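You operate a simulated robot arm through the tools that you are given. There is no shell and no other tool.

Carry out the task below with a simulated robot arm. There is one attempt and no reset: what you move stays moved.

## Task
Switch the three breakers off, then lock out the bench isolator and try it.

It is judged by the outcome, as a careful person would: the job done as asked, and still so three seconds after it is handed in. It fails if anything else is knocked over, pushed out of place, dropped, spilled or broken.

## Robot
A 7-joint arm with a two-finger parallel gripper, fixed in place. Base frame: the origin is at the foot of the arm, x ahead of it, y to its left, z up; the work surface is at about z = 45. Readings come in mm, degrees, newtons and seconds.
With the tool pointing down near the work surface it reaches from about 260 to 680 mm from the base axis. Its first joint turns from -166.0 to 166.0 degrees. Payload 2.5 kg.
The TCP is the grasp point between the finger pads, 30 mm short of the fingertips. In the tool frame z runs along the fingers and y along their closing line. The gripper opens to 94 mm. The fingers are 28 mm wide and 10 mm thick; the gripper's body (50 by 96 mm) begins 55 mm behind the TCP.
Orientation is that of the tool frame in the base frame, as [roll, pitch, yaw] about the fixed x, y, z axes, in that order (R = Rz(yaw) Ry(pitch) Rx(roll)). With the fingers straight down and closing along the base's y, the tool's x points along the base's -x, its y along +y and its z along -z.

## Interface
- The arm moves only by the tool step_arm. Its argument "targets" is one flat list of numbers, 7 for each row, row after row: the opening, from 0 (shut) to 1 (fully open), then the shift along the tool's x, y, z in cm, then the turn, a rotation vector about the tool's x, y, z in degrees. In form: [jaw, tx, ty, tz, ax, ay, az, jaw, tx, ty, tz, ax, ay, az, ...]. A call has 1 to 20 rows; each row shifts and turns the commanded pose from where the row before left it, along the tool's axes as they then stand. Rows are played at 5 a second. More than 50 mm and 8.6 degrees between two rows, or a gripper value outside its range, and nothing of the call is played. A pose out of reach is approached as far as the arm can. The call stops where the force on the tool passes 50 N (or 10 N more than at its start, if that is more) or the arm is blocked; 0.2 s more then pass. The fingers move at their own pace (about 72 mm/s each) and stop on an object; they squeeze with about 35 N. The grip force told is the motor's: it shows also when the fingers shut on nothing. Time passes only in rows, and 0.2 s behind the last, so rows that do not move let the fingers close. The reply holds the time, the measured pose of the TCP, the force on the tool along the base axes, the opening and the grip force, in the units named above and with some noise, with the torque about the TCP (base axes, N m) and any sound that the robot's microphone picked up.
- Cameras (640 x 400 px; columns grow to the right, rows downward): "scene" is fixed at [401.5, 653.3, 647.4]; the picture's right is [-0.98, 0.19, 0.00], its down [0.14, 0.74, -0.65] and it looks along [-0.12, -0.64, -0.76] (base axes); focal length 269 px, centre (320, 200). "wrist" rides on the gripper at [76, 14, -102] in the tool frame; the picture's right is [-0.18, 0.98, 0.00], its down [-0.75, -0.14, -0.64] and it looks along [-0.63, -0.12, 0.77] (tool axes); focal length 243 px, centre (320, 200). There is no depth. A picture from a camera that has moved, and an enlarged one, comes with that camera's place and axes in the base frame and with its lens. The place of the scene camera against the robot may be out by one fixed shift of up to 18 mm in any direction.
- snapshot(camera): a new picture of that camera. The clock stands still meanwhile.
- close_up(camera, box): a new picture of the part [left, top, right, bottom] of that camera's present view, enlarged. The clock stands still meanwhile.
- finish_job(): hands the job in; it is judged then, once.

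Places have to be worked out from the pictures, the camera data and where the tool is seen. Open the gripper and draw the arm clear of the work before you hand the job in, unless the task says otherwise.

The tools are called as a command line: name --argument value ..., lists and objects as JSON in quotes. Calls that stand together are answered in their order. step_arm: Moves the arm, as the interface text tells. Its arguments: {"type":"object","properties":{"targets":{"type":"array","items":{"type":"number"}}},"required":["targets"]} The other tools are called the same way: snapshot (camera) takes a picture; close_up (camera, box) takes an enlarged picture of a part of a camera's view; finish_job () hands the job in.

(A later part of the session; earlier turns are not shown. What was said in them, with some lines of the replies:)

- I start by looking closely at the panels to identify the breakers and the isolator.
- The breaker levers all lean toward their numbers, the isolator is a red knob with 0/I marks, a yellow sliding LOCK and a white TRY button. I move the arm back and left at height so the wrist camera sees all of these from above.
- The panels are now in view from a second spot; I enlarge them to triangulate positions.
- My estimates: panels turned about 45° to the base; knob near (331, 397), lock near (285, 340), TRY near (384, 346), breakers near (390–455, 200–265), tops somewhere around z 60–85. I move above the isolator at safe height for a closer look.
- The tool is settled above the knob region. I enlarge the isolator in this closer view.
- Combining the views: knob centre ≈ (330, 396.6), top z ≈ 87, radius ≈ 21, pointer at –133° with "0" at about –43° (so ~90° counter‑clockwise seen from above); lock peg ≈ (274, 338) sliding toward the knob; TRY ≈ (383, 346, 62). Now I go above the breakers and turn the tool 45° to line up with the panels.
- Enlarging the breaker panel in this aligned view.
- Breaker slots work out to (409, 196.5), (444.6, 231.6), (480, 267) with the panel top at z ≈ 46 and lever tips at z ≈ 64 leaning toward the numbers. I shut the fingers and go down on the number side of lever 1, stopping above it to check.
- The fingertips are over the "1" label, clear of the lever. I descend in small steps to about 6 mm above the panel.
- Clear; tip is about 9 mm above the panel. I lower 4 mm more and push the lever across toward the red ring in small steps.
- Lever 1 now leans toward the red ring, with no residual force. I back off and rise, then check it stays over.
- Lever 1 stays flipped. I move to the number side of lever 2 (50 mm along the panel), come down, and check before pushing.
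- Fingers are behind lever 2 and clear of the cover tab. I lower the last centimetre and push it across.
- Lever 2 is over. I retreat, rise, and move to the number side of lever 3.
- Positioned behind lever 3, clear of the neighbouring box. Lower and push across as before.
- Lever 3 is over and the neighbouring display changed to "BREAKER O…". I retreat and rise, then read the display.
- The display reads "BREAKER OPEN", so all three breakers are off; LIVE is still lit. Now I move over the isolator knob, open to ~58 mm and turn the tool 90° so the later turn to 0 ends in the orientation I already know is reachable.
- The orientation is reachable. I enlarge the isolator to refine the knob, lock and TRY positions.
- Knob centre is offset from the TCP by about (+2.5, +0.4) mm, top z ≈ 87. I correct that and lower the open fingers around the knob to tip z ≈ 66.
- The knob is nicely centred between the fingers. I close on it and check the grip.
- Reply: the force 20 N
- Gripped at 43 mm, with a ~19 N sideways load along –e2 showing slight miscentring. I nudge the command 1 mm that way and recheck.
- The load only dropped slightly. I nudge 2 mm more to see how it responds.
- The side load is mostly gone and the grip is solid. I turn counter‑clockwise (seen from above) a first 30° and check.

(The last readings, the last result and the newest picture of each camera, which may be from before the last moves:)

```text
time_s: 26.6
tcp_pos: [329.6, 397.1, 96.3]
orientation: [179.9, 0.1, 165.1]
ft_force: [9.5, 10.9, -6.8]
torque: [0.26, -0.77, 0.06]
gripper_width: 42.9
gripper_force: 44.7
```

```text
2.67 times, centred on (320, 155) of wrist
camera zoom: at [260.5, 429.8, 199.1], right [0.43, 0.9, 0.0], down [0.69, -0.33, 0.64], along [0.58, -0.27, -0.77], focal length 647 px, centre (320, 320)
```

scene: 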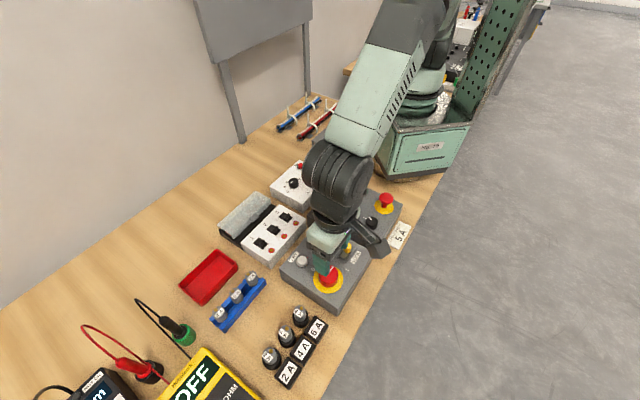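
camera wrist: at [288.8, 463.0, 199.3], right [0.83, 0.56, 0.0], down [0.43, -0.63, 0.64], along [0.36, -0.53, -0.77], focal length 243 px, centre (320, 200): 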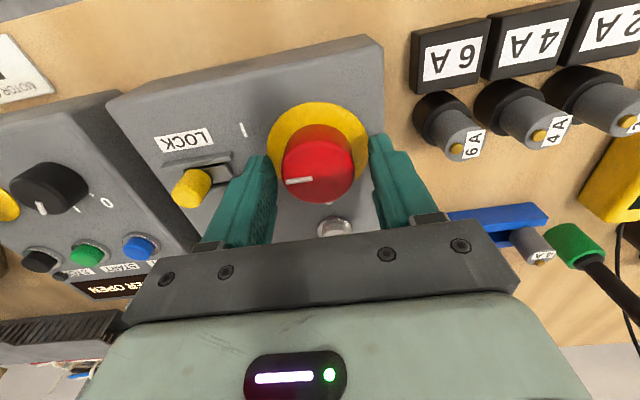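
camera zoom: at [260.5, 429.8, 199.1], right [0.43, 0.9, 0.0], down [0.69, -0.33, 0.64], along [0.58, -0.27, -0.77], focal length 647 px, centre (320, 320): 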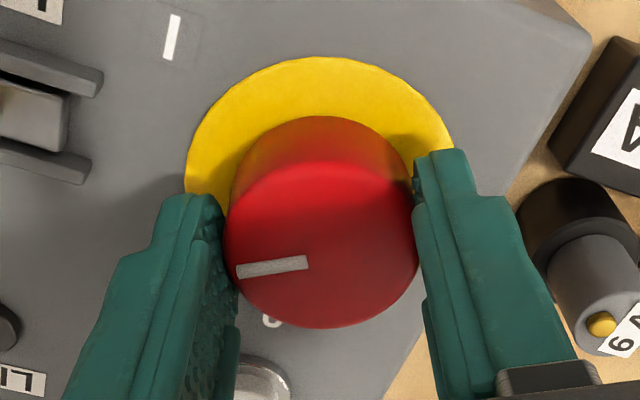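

The knob turns with the gripper. I continue another 60° to bring it to 0.

step_arm --targets '[0, 0, 0, 0, 0, 0, -7.5, 0, 0, 0, 0, 0, 0, -7.5, 0, 0, 0, 0, 0, 0, -7.5, 0, 0, 0, 0, 0, 0, -7.5, 0, 0, 0, 0, 0, 0, -7.5, 0, 0, 0, 0, 0, 0, -7.5, 0, 0, 0, 0, 0, 0, -7.5, 0, 0, 0, 0, 0, 0, -7.5, 0, 0, 0, 0, 0, 0, 0]'

close_up --camera "wrist" --box '[230, 80, 410, 230]'

close_up --camera "scene" --box '[270, 170, 420, 310]'

```text
time_s: 28.6
tcp_pos: [330.3, 394.0, 96.4]
orientation: [-179.8, -0.1, -135.0]
ft_force: [8.5, -27.2, 30.5]
torque: [-0.99, -0.37, -0.06]
gripper_width: 43.3
gripper_force: 44.8
```

```text
2.67 times, centred on (320, 155) of wrist
camera zoom: at [267.4, 351.2, 198.6], right [-0.56, 0.83, 0.0], down [0.63, 0.43, 0.64], along [0.53, 0.36, -0.77], focal length 647 px, centre (320, 320)
```

zoom: 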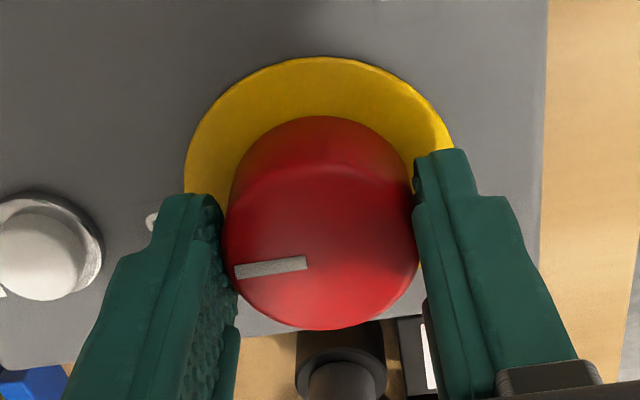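

```text
2.86 times, centred on (345, 240) of scene
camera zoom: at [401.5, 653.3, 647.4], right [-0.98, 0.19, 0.0], down [0.14, 0.74, -0.65], along [-0.12, -0.64, -0.76], focal length 769 px, centre (249, 86)
```

zoom: 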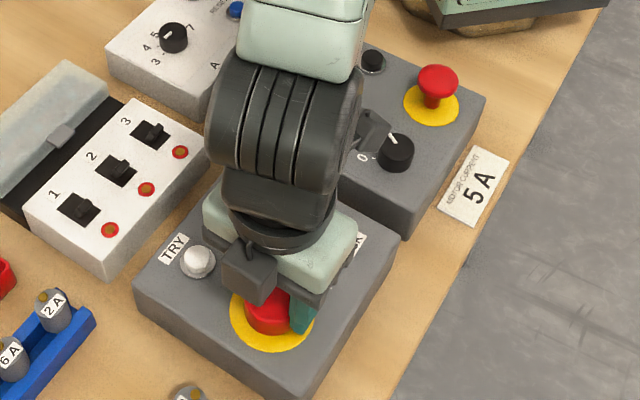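

The pointer should now face the 0 mark. I open the fingers, rise and check pointer and LIVE lamp.

step_arm --targets '[0.62, 0, 0, 0, 0, 0, 0, 0.62, 0, 0, 0, 0, 0, 0, 0.62, 0, 0, -2.0, 0, 0, 0, 0.62, 0, 0, -3.0, 0, 0, 0, 0.62, 0, 0, -3.5, 0, 0, 0, 0.62, 0, 0, 0, 0, 0, 0]'

snapshot --camera "wrist"

close_up --camera "wrist" --box '[220, 50, 420, 200]'

close_up --camera "scene" --box '[270, 170, 420, 310]'

```text
time_s: 30.0
tcp_pos: [328.3, 396.0, 183.4]
orientation: [-180.0, 0.0, -135.0]
ft_force: [-0.3, 0.1, 1.0]
torque: [0.0, 0.02, 0.0]
gripper_width: 58.4
gripper_force: 0.1
```

```text
taken
camera wrist: at [265.2, 353.1, 285.5], right [-0.56, 0.83, 0.0], down [0.63, 0.43, 0.64], along [0.53, 0.36, -0.77], focal length 243 px, centre (320, 200)
```

wrist: 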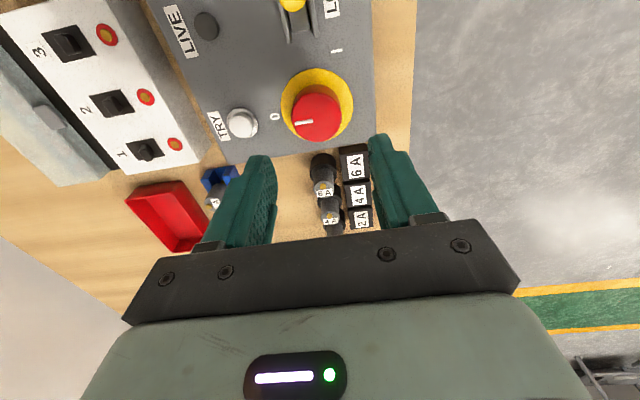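

```text
2.67 times, centred on (320, 125) of wrist
camera zoom: at [265.2, 353.1, 285.5], right [-0.56, 0.83, 0.0], down [0.63, 0.43, 0.64], along [0.53, 0.36, -0.77], focal length 647 px, centre (320, 400)
```

zoom: 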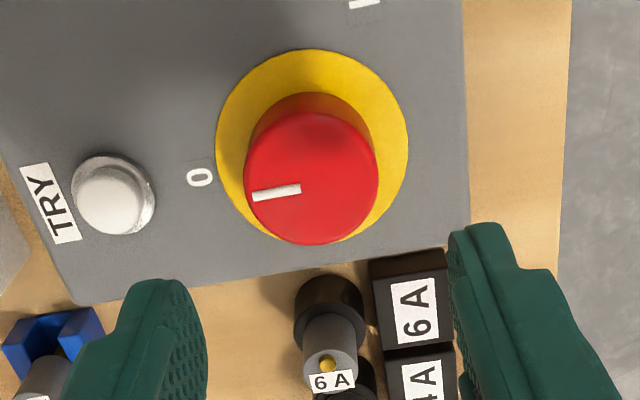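

```text
2.86 times, centred on (345, 240) of scene
camera zoom: at [401.5, 653.3, 647.4], right [-0.98, 0.19, 0.0], down [0.14, 0.74, -0.65], along [-0.12, -0.64, -0.76], focal length 769 px, centre (249, 86)
```

zoom: 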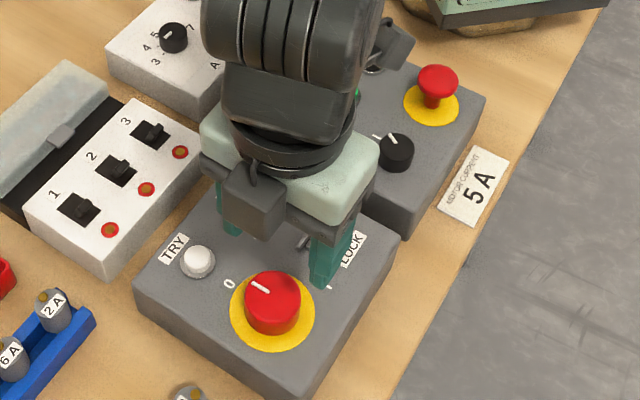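

LIVE is now dark and the pointer is on 0. Next is the lock: I close the fingers and move behind the yellow peg (on the side away from the knob), staying high to take a look.

step_arm --targets '[0, 3.7, -0.1, 0, 0, 0, 0, 0, 3.7, -0.1, 0, 0, 0, 0, 0, 3.8, -0.1, 0, 0, 0, 0, 0, 0, 0, 2.0, 0, 0, 0, 0, 0, 0, 2.0, 0, 0, 0, 0, 0, 0, 0, 0, 0, 0]'

snapshot --camera "wrist"

close_up --camera "scene" --box '[280, 170, 420, 310]'

```text
time_s: 31.4
tcp_pos: [255.4, 312.5, 141.7]
orientation: [-180.0, 0.0, -135.0]
ft_force: [0.5, 0.5, 0.5]
torque: [-0.01, 0.06, 0.01]
gripper_width: 0.0
gripper_force: 33.3
```

```text
taken
camera wrist: at [190.7, 269.1, 243.8], right [-0.56, 0.83, 0.0], down [0.63, 0.43, 0.64], along [0.53, 0.36, -0.77], focal length 243 px, centre (320, 200)
```

wrist: 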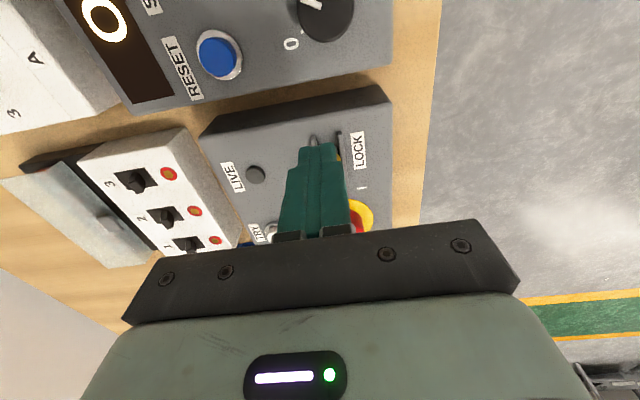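

```text
2.86 times, centred on (350, 240) of scene
camera zoom: at [401.5, 653.3, 647.4], right [-0.98, 0.19, 0.0], down [0.14, 0.74, -0.65], along [-0.12, -0.64, -0.76], focal length 769 px, centre (234, 86)
```

zoom: 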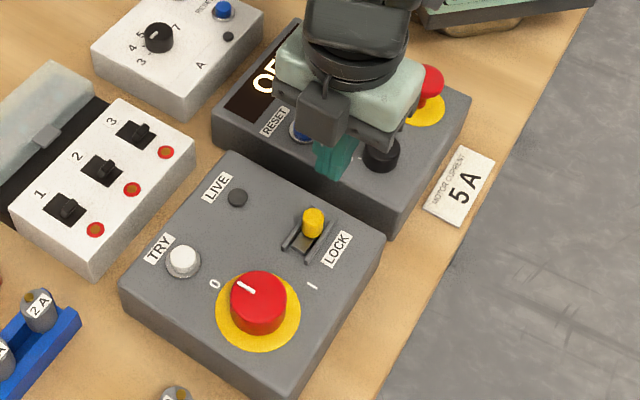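

Display now shows "OF…" and LIVE is dark. Before descending behind the peg I take another pose reading to average out noise, and a tighter scene view.

step_arm --targets '[0, 0, 0, 0, 0, 0, 0, 0, 0, 0, 0, 0, 0, 0]'

close_up --camera "scene" --box '[320, 195, 400, 265]'

close_up --camera "wrist" --box '[240, 70, 400, 200]'

```text
time_s: 32.0
tcp_pos: [253.6, 312.9, 142.5]
orientation: [-180.0, 0.0, -135.0]
ft_force: [-0.6, 0.2, -0.6]
torque: [0.05, -0.01, 0.0]
gripper_width: 0.2
gripper_force: 33.5
```

```text
5.71 times, centred on (360, 230) of scene
camera zoom: at [401.5, 653.3, 647.4], right [-0.98, 0.19, 0.0], down [0.14, 0.74, -0.65], along [-0.12, -0.64, -0.76], focal length 1538 px, centre (91, 29)
```

zoom: 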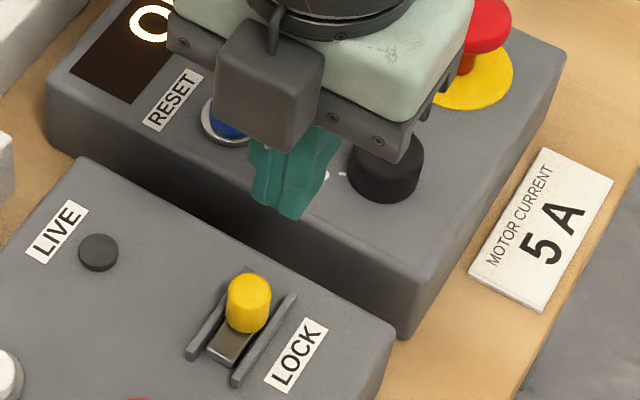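

```text
3.08 times, centred on (320, 135) of wrist
camera zoom: at [190.7, 269.2, 244.0], right [-0.56, 0.83, 0.0], down [0.63, 0.43, 0.64], along [0.53, 0.36, -0.77], focal length 746 px, centre (320, 400)
```

zoom: 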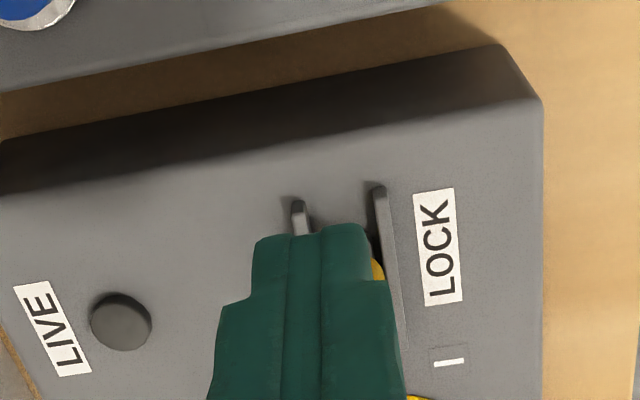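

The fingers sit ~3.5 mm to one side of the slide's centre line and a bit close behind the peg. I shift over and back 6 mm, then descend to tip z ≈ 68.

step_arm --targets '[0, 0.6, 0.35, 0, 0, 0, 0, 0, 0, 0, 2.0, 0, 0, 0, 0, 0, 0, 1.5, 0, 0, 0, 0, 0, 0, 0.8, 0, 0, 0, 0, 0, 0, 0, 0, 0, 0, 0, 0, 0, 0, 0, 0, 0]'

close_up --camera "scene" --box '[320, 195, 400, 265]'

close_up --camera "wrist" --box '[240, 70, 400, 200]'

```text
time_s: 33.4
tcp_pos: [245.4, 314.0, 98.2]
orientation: [-179.9, 0.1, -135.0]
ft_force: [0.4, 0.8, 0.2]
torque: [0.0, -0.03, 0.0]
gripper_width: 0.0
gripper_force: 33.0
```

```text
5.71 times, centred on (360, 230) of scene
camera zoom: at [401.5, 653.3, 647.4], right [-0.98, 0.19, 0.0], down [0.14, 0.74, -0.65], along [-0.12, -0.64, -0.76], focal length 1538 px, centre (91, 29)
```

zoom: 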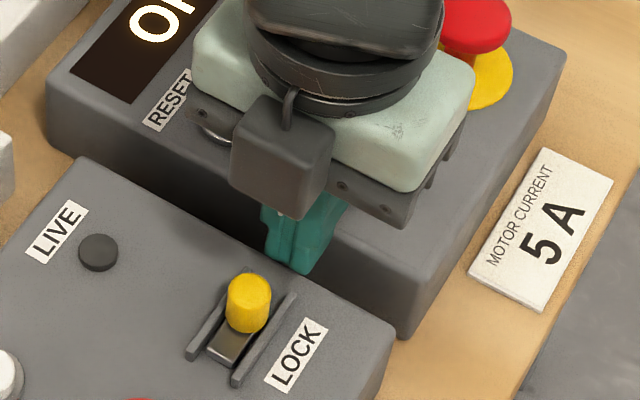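

```text
3.08 times, centred on (320, 135) of wrist
camera zoom: at [181.8, 269.5, 200.3], right [-0.56, 0.83, 0.0], down [0.63, 0.43, 0.64], along [0.53, 0.36, -0.77], focal length 746 px, centre (320, 400)
```

zoom: 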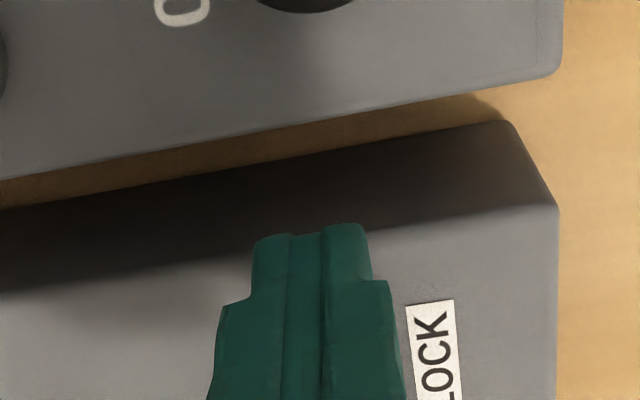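

The fingers are in line with the slide, roughly 15 mm behind the peg. I push toward the knob (–tool x) in small steps.

step_arm --targets '[0, -0.5, -0.1, 0, 0, 0, 0, 0, -0.5, 0, 0, 0, 0, 0, 0, -0.4, 0, 0, 0, 0, 0, 0, -0.3, 0, 0, 0, 0, 0, 0, -0.3, 0, 0, 0, 0, 0, 0, 0, 0, 0, 0, 0, 0]'

close_up --camera "scene" --box '[310, 215, 390, 285]'

close_up --camera "wrist" --box '[240, 70, 400, 200]'

```text
time_s: 34.8
tcp_pos: [260.8, 327.2, 96.1]
orientation: [180.0, 0.0, -135.0]
ft_force: [-0.6, -0.2, -0.4]
torque: [-0.03, 0.02, -0.01]
gripper_width: 0.2
gripper_force: 32.5
```

```text
5.71 times, centred on (350, 250) of scene
camera zoom: at [401.5, 653.3, 647.4], right [-0.98, 0.19, 0.0], down [0.14, 0.74, -0.65], along [-0.12, -0.64, -0.76], focal length 1538 px, centre (149, -86)
```

zoom: 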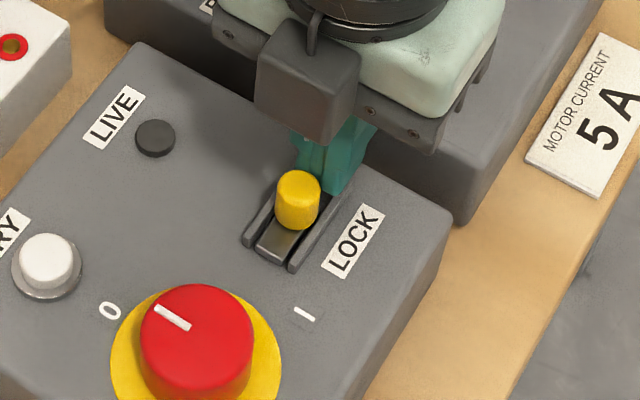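

```text
3.08 times, centred on (320, 135) of wrist
camera zoom: at [197.1, 283.5, 199.8], right [-0.56, 0.83, 0.0], down [0.63, 0.43, 0.64], along [0.53, 0.36, -0.77], focal length 746 px, centre (320, 400)
```

zoom: 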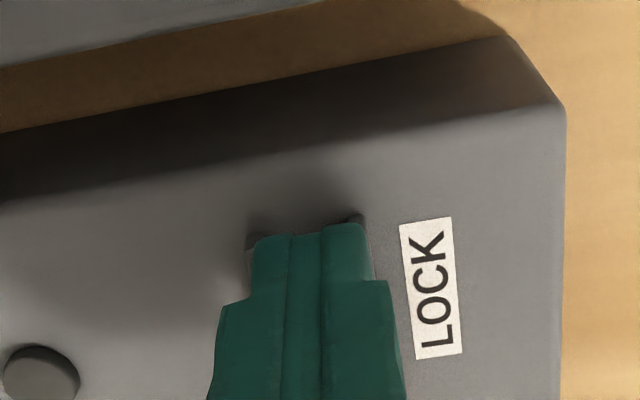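

The peg has begun moving with almost no resistance. I keep pushing in 3 mm steps until it stops or resists.

step_arm --targets '[0, -0.3, 0, 0, 0, 0, 0, 0, -0.3, 0, 0, 0, 0, 0, 0, -0.3, 0, 0, 0, 0, 0, 0, -0.3, 0, 0, 0, 0, 0, 0, 0, 0, 0, 0, 0, 0]'

close_up --camera "scene" --box '[310, 215, 390, 285]'

```text
time_s: 36.0
tcp_pos: [269.8, 336.5, 98.6]
orientation: [-179.9, -0.1, -135.0]
ft_force: [-0.5, 0.2, 0.0]
torque: [-0.03, 0.02, 0.03]
gripper_width: 0.0
gripper_force: 32.9
```

```text
5.71 times, centred on (350, 250) of scene
camera zoom: at [401.5, 653.3, 647.4], right [-0.98, 0.19, 0.0], down [0.14, 0.74, -0.65], along [-0.12, -0.64, -0.76], focal length 1538 px, centre (149, -86)
```

zoom: 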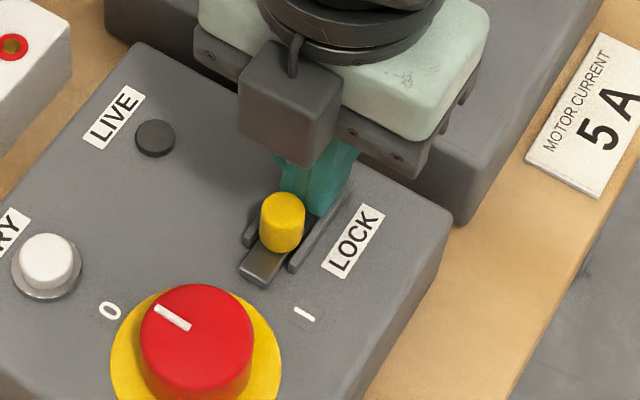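

It slides freely; the block now sticks out of the rails toward the knob. I continue pushing until it seats.

step_arm --targets '[0, -0.3, 0, 0, 0, 0, 0, 0, -0.3, 0, 0, 0, 0, 0, 0, -0.3, 0, 0, 0, 0, 0, 0, 0, 0, 0, 0, 0, 0]'

close_up --camera "scene" --box '[310, 215, 390, 285]'

```text
time_s: 37.0
tcp_pos: [270.6, 339.7, 97.0]
orientation: [-180.0, -0.8, -134.8]
ft_force: [-29.1, -24.6, 10.4]
torque: [-0.3, 0.58, -0.04]
gripper_width: 0.0
gripper_force: 32.8
```

```text
5.71 times, centred on (350, 250) of scene
camera zoom: at [401.5, 653.3, 647.4], right [-0.98, 0.19, 0.0], down [0.14, 0.74, -0.65], along [-0.12, -0.64, -0.76], focal length 1538 px, centre (149, -86)
```

zoom: 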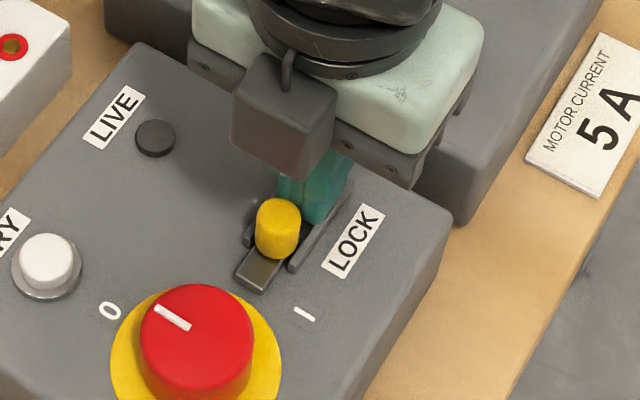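

Firm stop reached at ~38 N after about 20 mm of travel. I back off to see whether the slide stays in place.

step_arm --targets '[0, 0.5, 0, 0, 0, 0, 0, 0, 0.5, 0, 0, 0, 0, 0, 0, 0.5, 0, 0, 0, 0, 0, 0, 0, 0, -2.5, 0, 0, 0, 0, 0, 0, -4.0, 0, 0, 0, 0, 0, 0, 0, 0, 0, 0]'

close_up --camera "scene" --box '[280, 170, 420, 310]'

snapshot --camera "wrist"

```text
time_s: 38.4
tcp_pos: [266.8, 333.5, 163.2]
orientation: [180.0, 0.0, -135.0]
ft_force: [0.0, -0.8, 0.0]
torque: [0.0, 0.0, 0.0]
gripper_width: 0.2
gripper_force: 33.0
```

```text
2.86 times, centred on (350, 240) of scene
camera zoom: at [401.5, 653.3, 647.4], right [-0.98, 0.19, 0.0], down [0.14, 0.74, -0.65], along [-0.12, -0.64, -0.76], focal length 769 px, centre (234, 86)
```

zoom: 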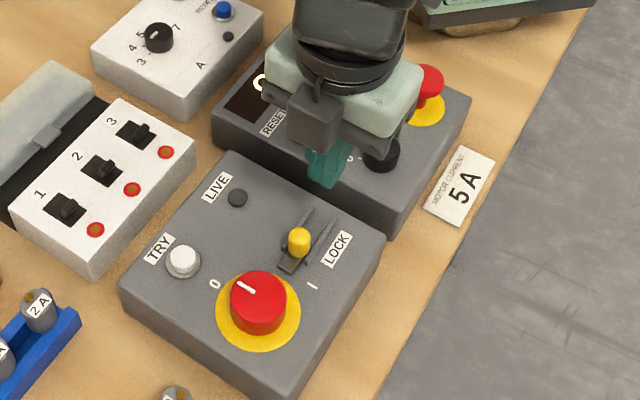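

```text
taken
camera wrist: at [203.3, 288.3, 265.8], right [-0.56, 0.83, 0.0], down [0.63, 0.43, 0.64], along [0.53, 0.36, -0.77], focal length 243 px, centre (320, 200)
```

wrist: 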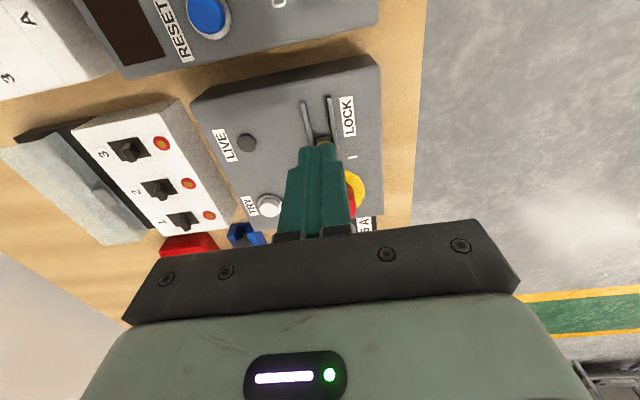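

The slide stays forward (locked). Now I move above the TRY button with the fingers shut, staying high, and check alignment and the lock from there.

step_arm --targets '[0, -3.1, -2.5, 0, 0, 0, 0, 0, -3.1, -2.5, 0, 0, 0, 0, 0, -3.1, -2.5, 0, 0, 0, 0, 0, 0, 0, 0, 0, 0, 0, 0, 0, 0, 0, 0, 0, 0]'

snapshot --camera "wrist"

close_up --camera "wrist" --box '[250, 0, 450, 160]'

close_up --camera "scene" --box '[280, 170, 420, 310]'

```text
time_s: 39.6
tcp_pos: [383.5, 343.9, 163.8]
orientation: [180.0, -0.1, -135.1]
ft_force: [-0.1, 0.6, 0.0]
torque: [0.01, 0.01, -0.01]
gripper_width: 0.0
gripper_force: 33.0
```

```text
taken
camera wrist: at [320.7, 300.8, 264.7], right [-0.56, 0.83, 0.0], down [0.63, 0.43, 0.64], along [0.53, 0.36, -0.77], focal length 243 px, centre (320, 200)
```

wrist: 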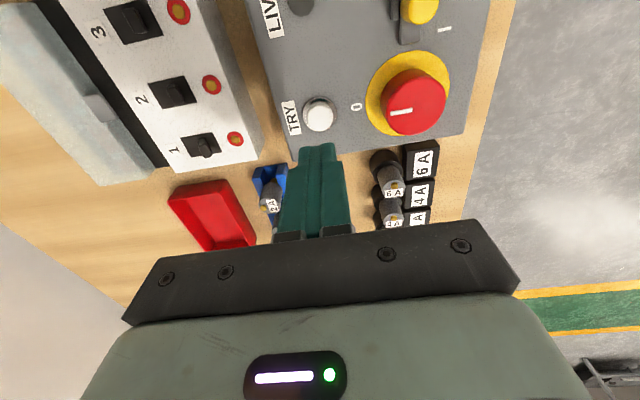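

```text
2.50 times, centred on (350, 80) of wrist
camera zoom: at [320.7, 300.8, 264.7], right [-0.56, 0.83, 0.0], down [0.63, 0.43, 0.64], along [0.53, 0.36, -0.77], focal length 606 px, centre (245, 500)
```

zoom: 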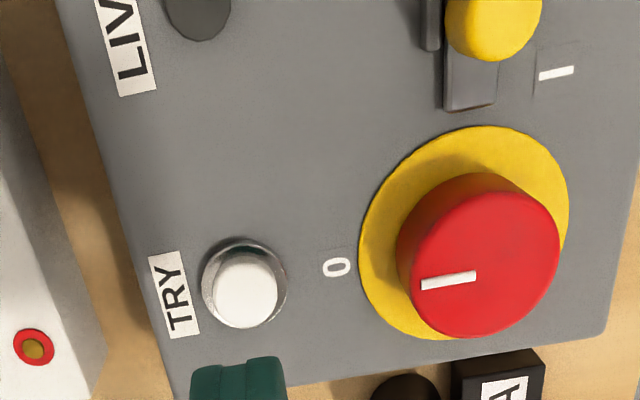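

```text
2.86 times, centred on (350, 240) of scene
camera zoom: at [401.5, 653.3, 647.4], right [-0.98, 0.19, 0.0], down [0.14, 0.74, -0.65], along [-0.12, -0.64, -0.76], focal length 769 px, centre (234, 86)
```

zoom: 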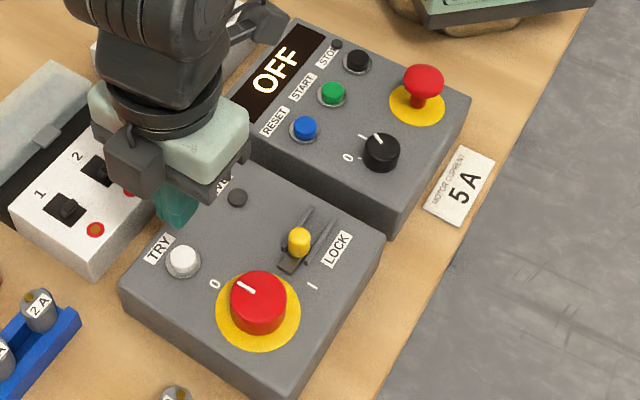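

Display reads OFF, LIVE is dark, the slide is out toward the knob, and the TRY cap (≈ z 62) is straight below the fingertips. I descend to just above the cap.

step_arm --targets '[0, 0, 0, 2.5, 0, 0, 0, 0, 0, 0, 2.0, 0, 0, 0, 0, 0, 0, 1.3, 0, 0, 0, 0, 0, 0, 0, 0, 0, 0, 0, 0, 0, 0, 0, 0, 0]'

close_up --camera "scene" --box '[270, 215, 350, 285]'

close_up --camera "wrist" --box '[240, 70, 400, 200]'

```text
time_s: 40.8
tcp_pos: [382.9, 343.8, 106.4]
orientation: [-179.9, 0.1, -135.1]
ft_force: [0.0, 0.2, 0.1]
torque: [-0.02, 0.02, 0.0]
gripper_width: 0.1
gripper_force: 32.8
```

```text
5.71 times, centred on (310, 250) of scene
camera zoom: at [401.5, 653.3, 647.4], right [-0.98, 0.19, 0.0], down [0.14, 0.74, -0.65], along [-0.12, -0.64, -0.76], focal length 1538 px, centre (377, -86)
```

zoom: 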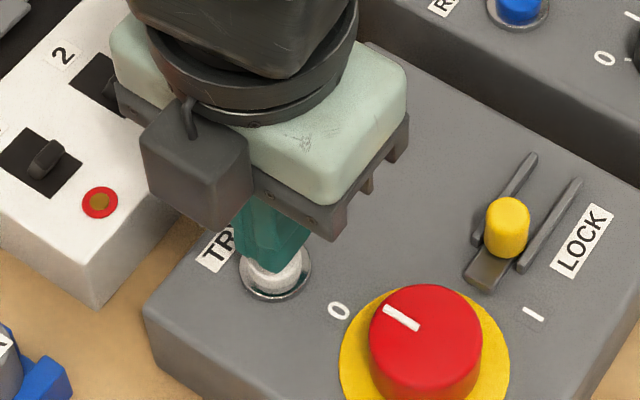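

```text
3.08 times, centred on (320, 135) of wrist
camera zoom: at [319.9, 300.2, 207.7], right [-0.56, 0.83, 0.0], down [0.63, 0.43, 0.64], along [0.53, 0.36, -0.77], focal length 746 px, centre (320, 400)
```

zoom: 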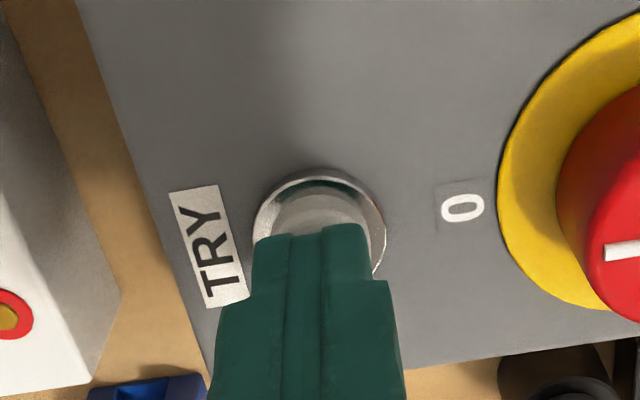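

Well aligned over the cap. I press down in 3 mm steps, watching force and the lamps.

step_arm --targets '[0, 0, 0, 0.4, 0, 0, 0, 0, 0, 0, 0.3, 0, 0, 0, 0, 0, 0, 0.3, 0, 0, 0, 0, 0, 0, 0.2, 0, 0, 0]'

close_up --camera "scene" --box '[270, 170, 410, 290]'

```text
time_s: 41.8
tcp_pos: [382.6, 343.7, 93.9]
orientation: [-180.0, 0.0, -135.1]
ft_force: [-1.1, -1.3, 3.0]
torque: [0.0, 0.02, 0.03]
gripper_width: 0.0
gripper_force: 33.3
heard: click
```

```text
3.33 times, centred on (340, 230) of scene
camera zoom: at [401.5, 653.3, 647.4], right [-0.98, 0.19, 0.0], down [0.14, 0.74, -0.65], along [-0.12, -0.64, -0.76], focal length 897 px, centre (253, 100)
```

zoom: 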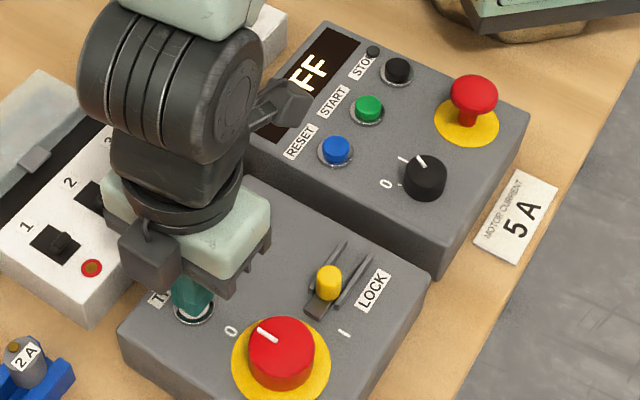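

A click was heard at ~3 N. I check the LIVE lamp from the wrist camera while the button is held, without moving.

snapshot --camera "wrist"

step_arm --targets '[0, 0, 0, 0.1, 0, 0, 0, 0, 0, 0, 0, 0, 0, 0]'

close_up --camera "wrist" --box '[200, 0, 460, 180]'

```text
taken
camera wrist: at [319.7, 299.7, 195.5], right [-0.56, 0.83, 0.0], down [0.63, 0.43, 0.64], along [0.53, 0.36, -0.77], focal length 243 px, centre (320, 200)
```

wrist: 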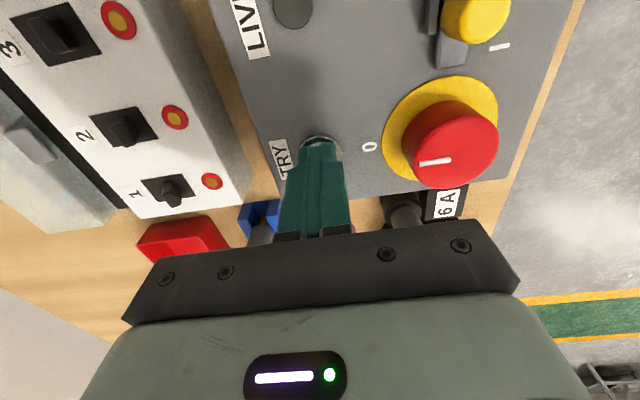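

```text
time_s: 42.4
tcp_pos: [383.4, 343.4, 93.2]
orientation: [180.0, -0.1, -135.0]
ft_force: [-2.3, 0.7, 3.3]
torque: [0.03, 0.02, -0.01]
gripper_width: 0.0
gripper_force: 33.1
```

```text
2.22 times, centred on (330, 90) of wrist
camera zoom: at [320.4, 299.6, 194.7], right [-0.56, 0.83, 0.0], down [0.63, 0.43, 0.64], along [0.53, 0.36, -0.77], focal length 539 px, centre (298, 444)
```

zoom: 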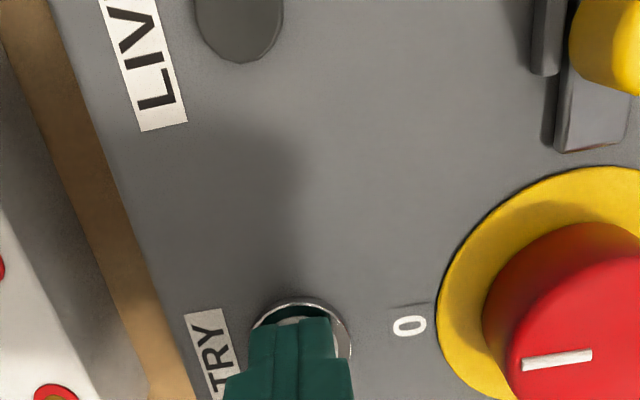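

TRY pressed and LIVE stays dark: locked and dead. I release the button straight up, open the gripper and check everything.

step_arm --targets '[0, 0, 0, -1.0, 0, 0, 0, 0, 0, 0, -3.0, 0, 0, 0, 0, 0, 0, -4.5, 0, 0, 0, 0, 0, 0, -4.5, 0, 0, 0, 1, 0, 0, -4.5, 0, 0, 0, 1, 0, 0, -4.5, 0, 0, 0, 1, 2.5, 0, -4.0, 0, 0, 0, 1, 0, 0, 0, 0, 0, 0]'

snapshot --camera "scene"

snapshot --camera "wrist"

```text
time_s: 44.2
tcp_pos: [363.2, 328.4, 354.3]
orientation: [-180.0, -0.1, -135.0]
ft_force: [0.1, 0.8, 0.1]
torque: [-0.02, 0.0, -0.02]
gripper_width: 93.8
gripper_force: 0.0
```

```text
taken
```

scene: 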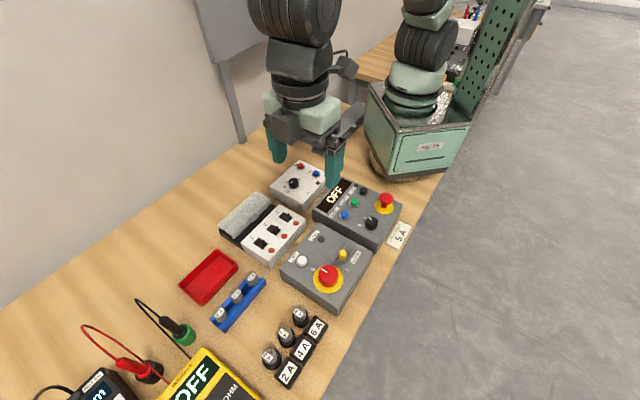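

```text
taken
camera wrist: at [299.4, 283.9, 457.4], right [-0.56, 0.83, 0.0], down [0.63, 0.43, 0.64], along [0.53, 0.36, -0.77], focal length 243 px, centre (320, 200)
```

wrist: 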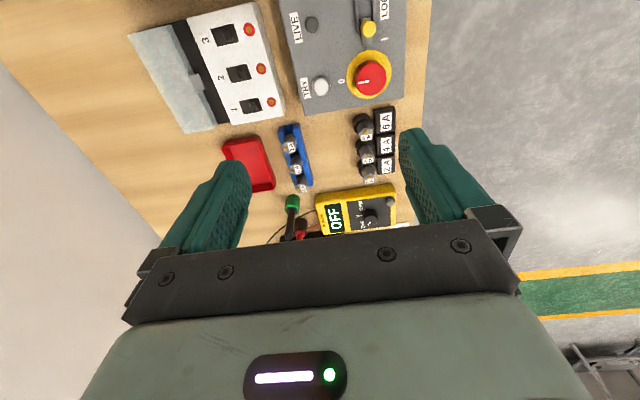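

The arm is up with the gripper open. I enlarge the panels for a last check of the breakers, knob, lock slide and lamps.

close_up --camera "wrist" --box '[280, 0, 430, 110]'

close_up --camera "scene" --box '[280, 215, 390, 310]'

close_up --camera "scene" --box '[210, 150, 400, 270]'

```text
3.64 times, centred on (355, 55) of wrist
camera zoom: at [299.4, 283.9, 457.4], right [-0.56, 0.83, 0.0], down [0.63, 0.43, 0.64], along [0.53, 0.36, -0.77], focal length 882 px, centre (193, 727)
```

zoom: 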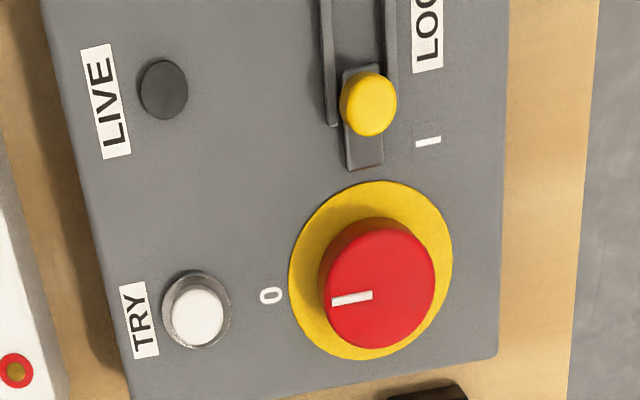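

```text
4.21 times, centred on (335, 262) of scene
camera zoom: at [401.5, 653.3, 647.4], right [-0.98, 0.19, 0.0], down [0.14, 0.74, -0.65], along [-0.12, -0.64, -0.76], focal length 1133 px, centre (257, -63)
```

zoom: 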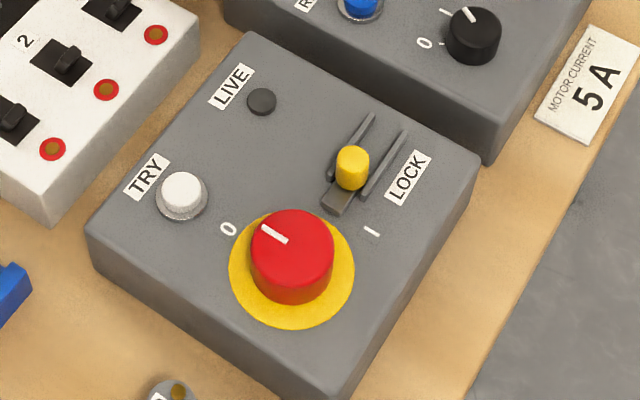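

```text
3.33 times, centred on (305, 210) of scene
camera zoom: at [401.5, 653.3, 647.4], right [-0.98, 0.19, 0.0], down [0.14, 0.74, -0.65], along [-0.12, -0.64, -0.76], focal length 897 px, centre (370, 167)
```

zoom: 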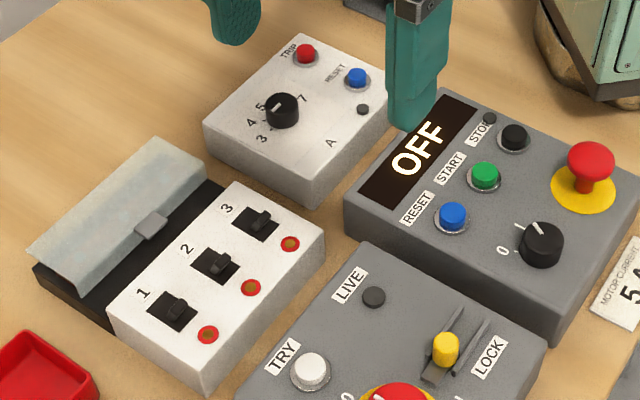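

Breakers 1–3 are off and the isolator is at 0. The lock slide is forward, TRY was pressed after locking and clicked, LIVE stayed dark, the display reads OFF, and nothing else has been moved. The gripper is open and about 270 mm above the panels, so I hand the job in.

finish_job

```text
The job is handed in.
```

I switched the three breakers off, turned the bench isolator to 0, pushed its lock home and tried it. The job has been handed in, but no verdict has come back yet.

- **Breakers:** All three levers are over on the red-ring side. Before I turned the isolator, the control box display read "BREAKER OPEN".
- **Isolator:** I turned the knob about 90° to the 0 mark. The LIVE lamp went out and the display changed to "OFF".
- **Lock:** I slid the yellow LOCK peg about 20 mm toward the knob until it hit a firm stop at about 38 N. It stayed there when I let go. I did not try turning the knob against the lock.
- **Try:** I pressed the TRY button after locking and heard it click. LIVE stayed dark while I held it down.

The final pictures show nothing else disturbed. The gripper is open and the arm is well above the panels.
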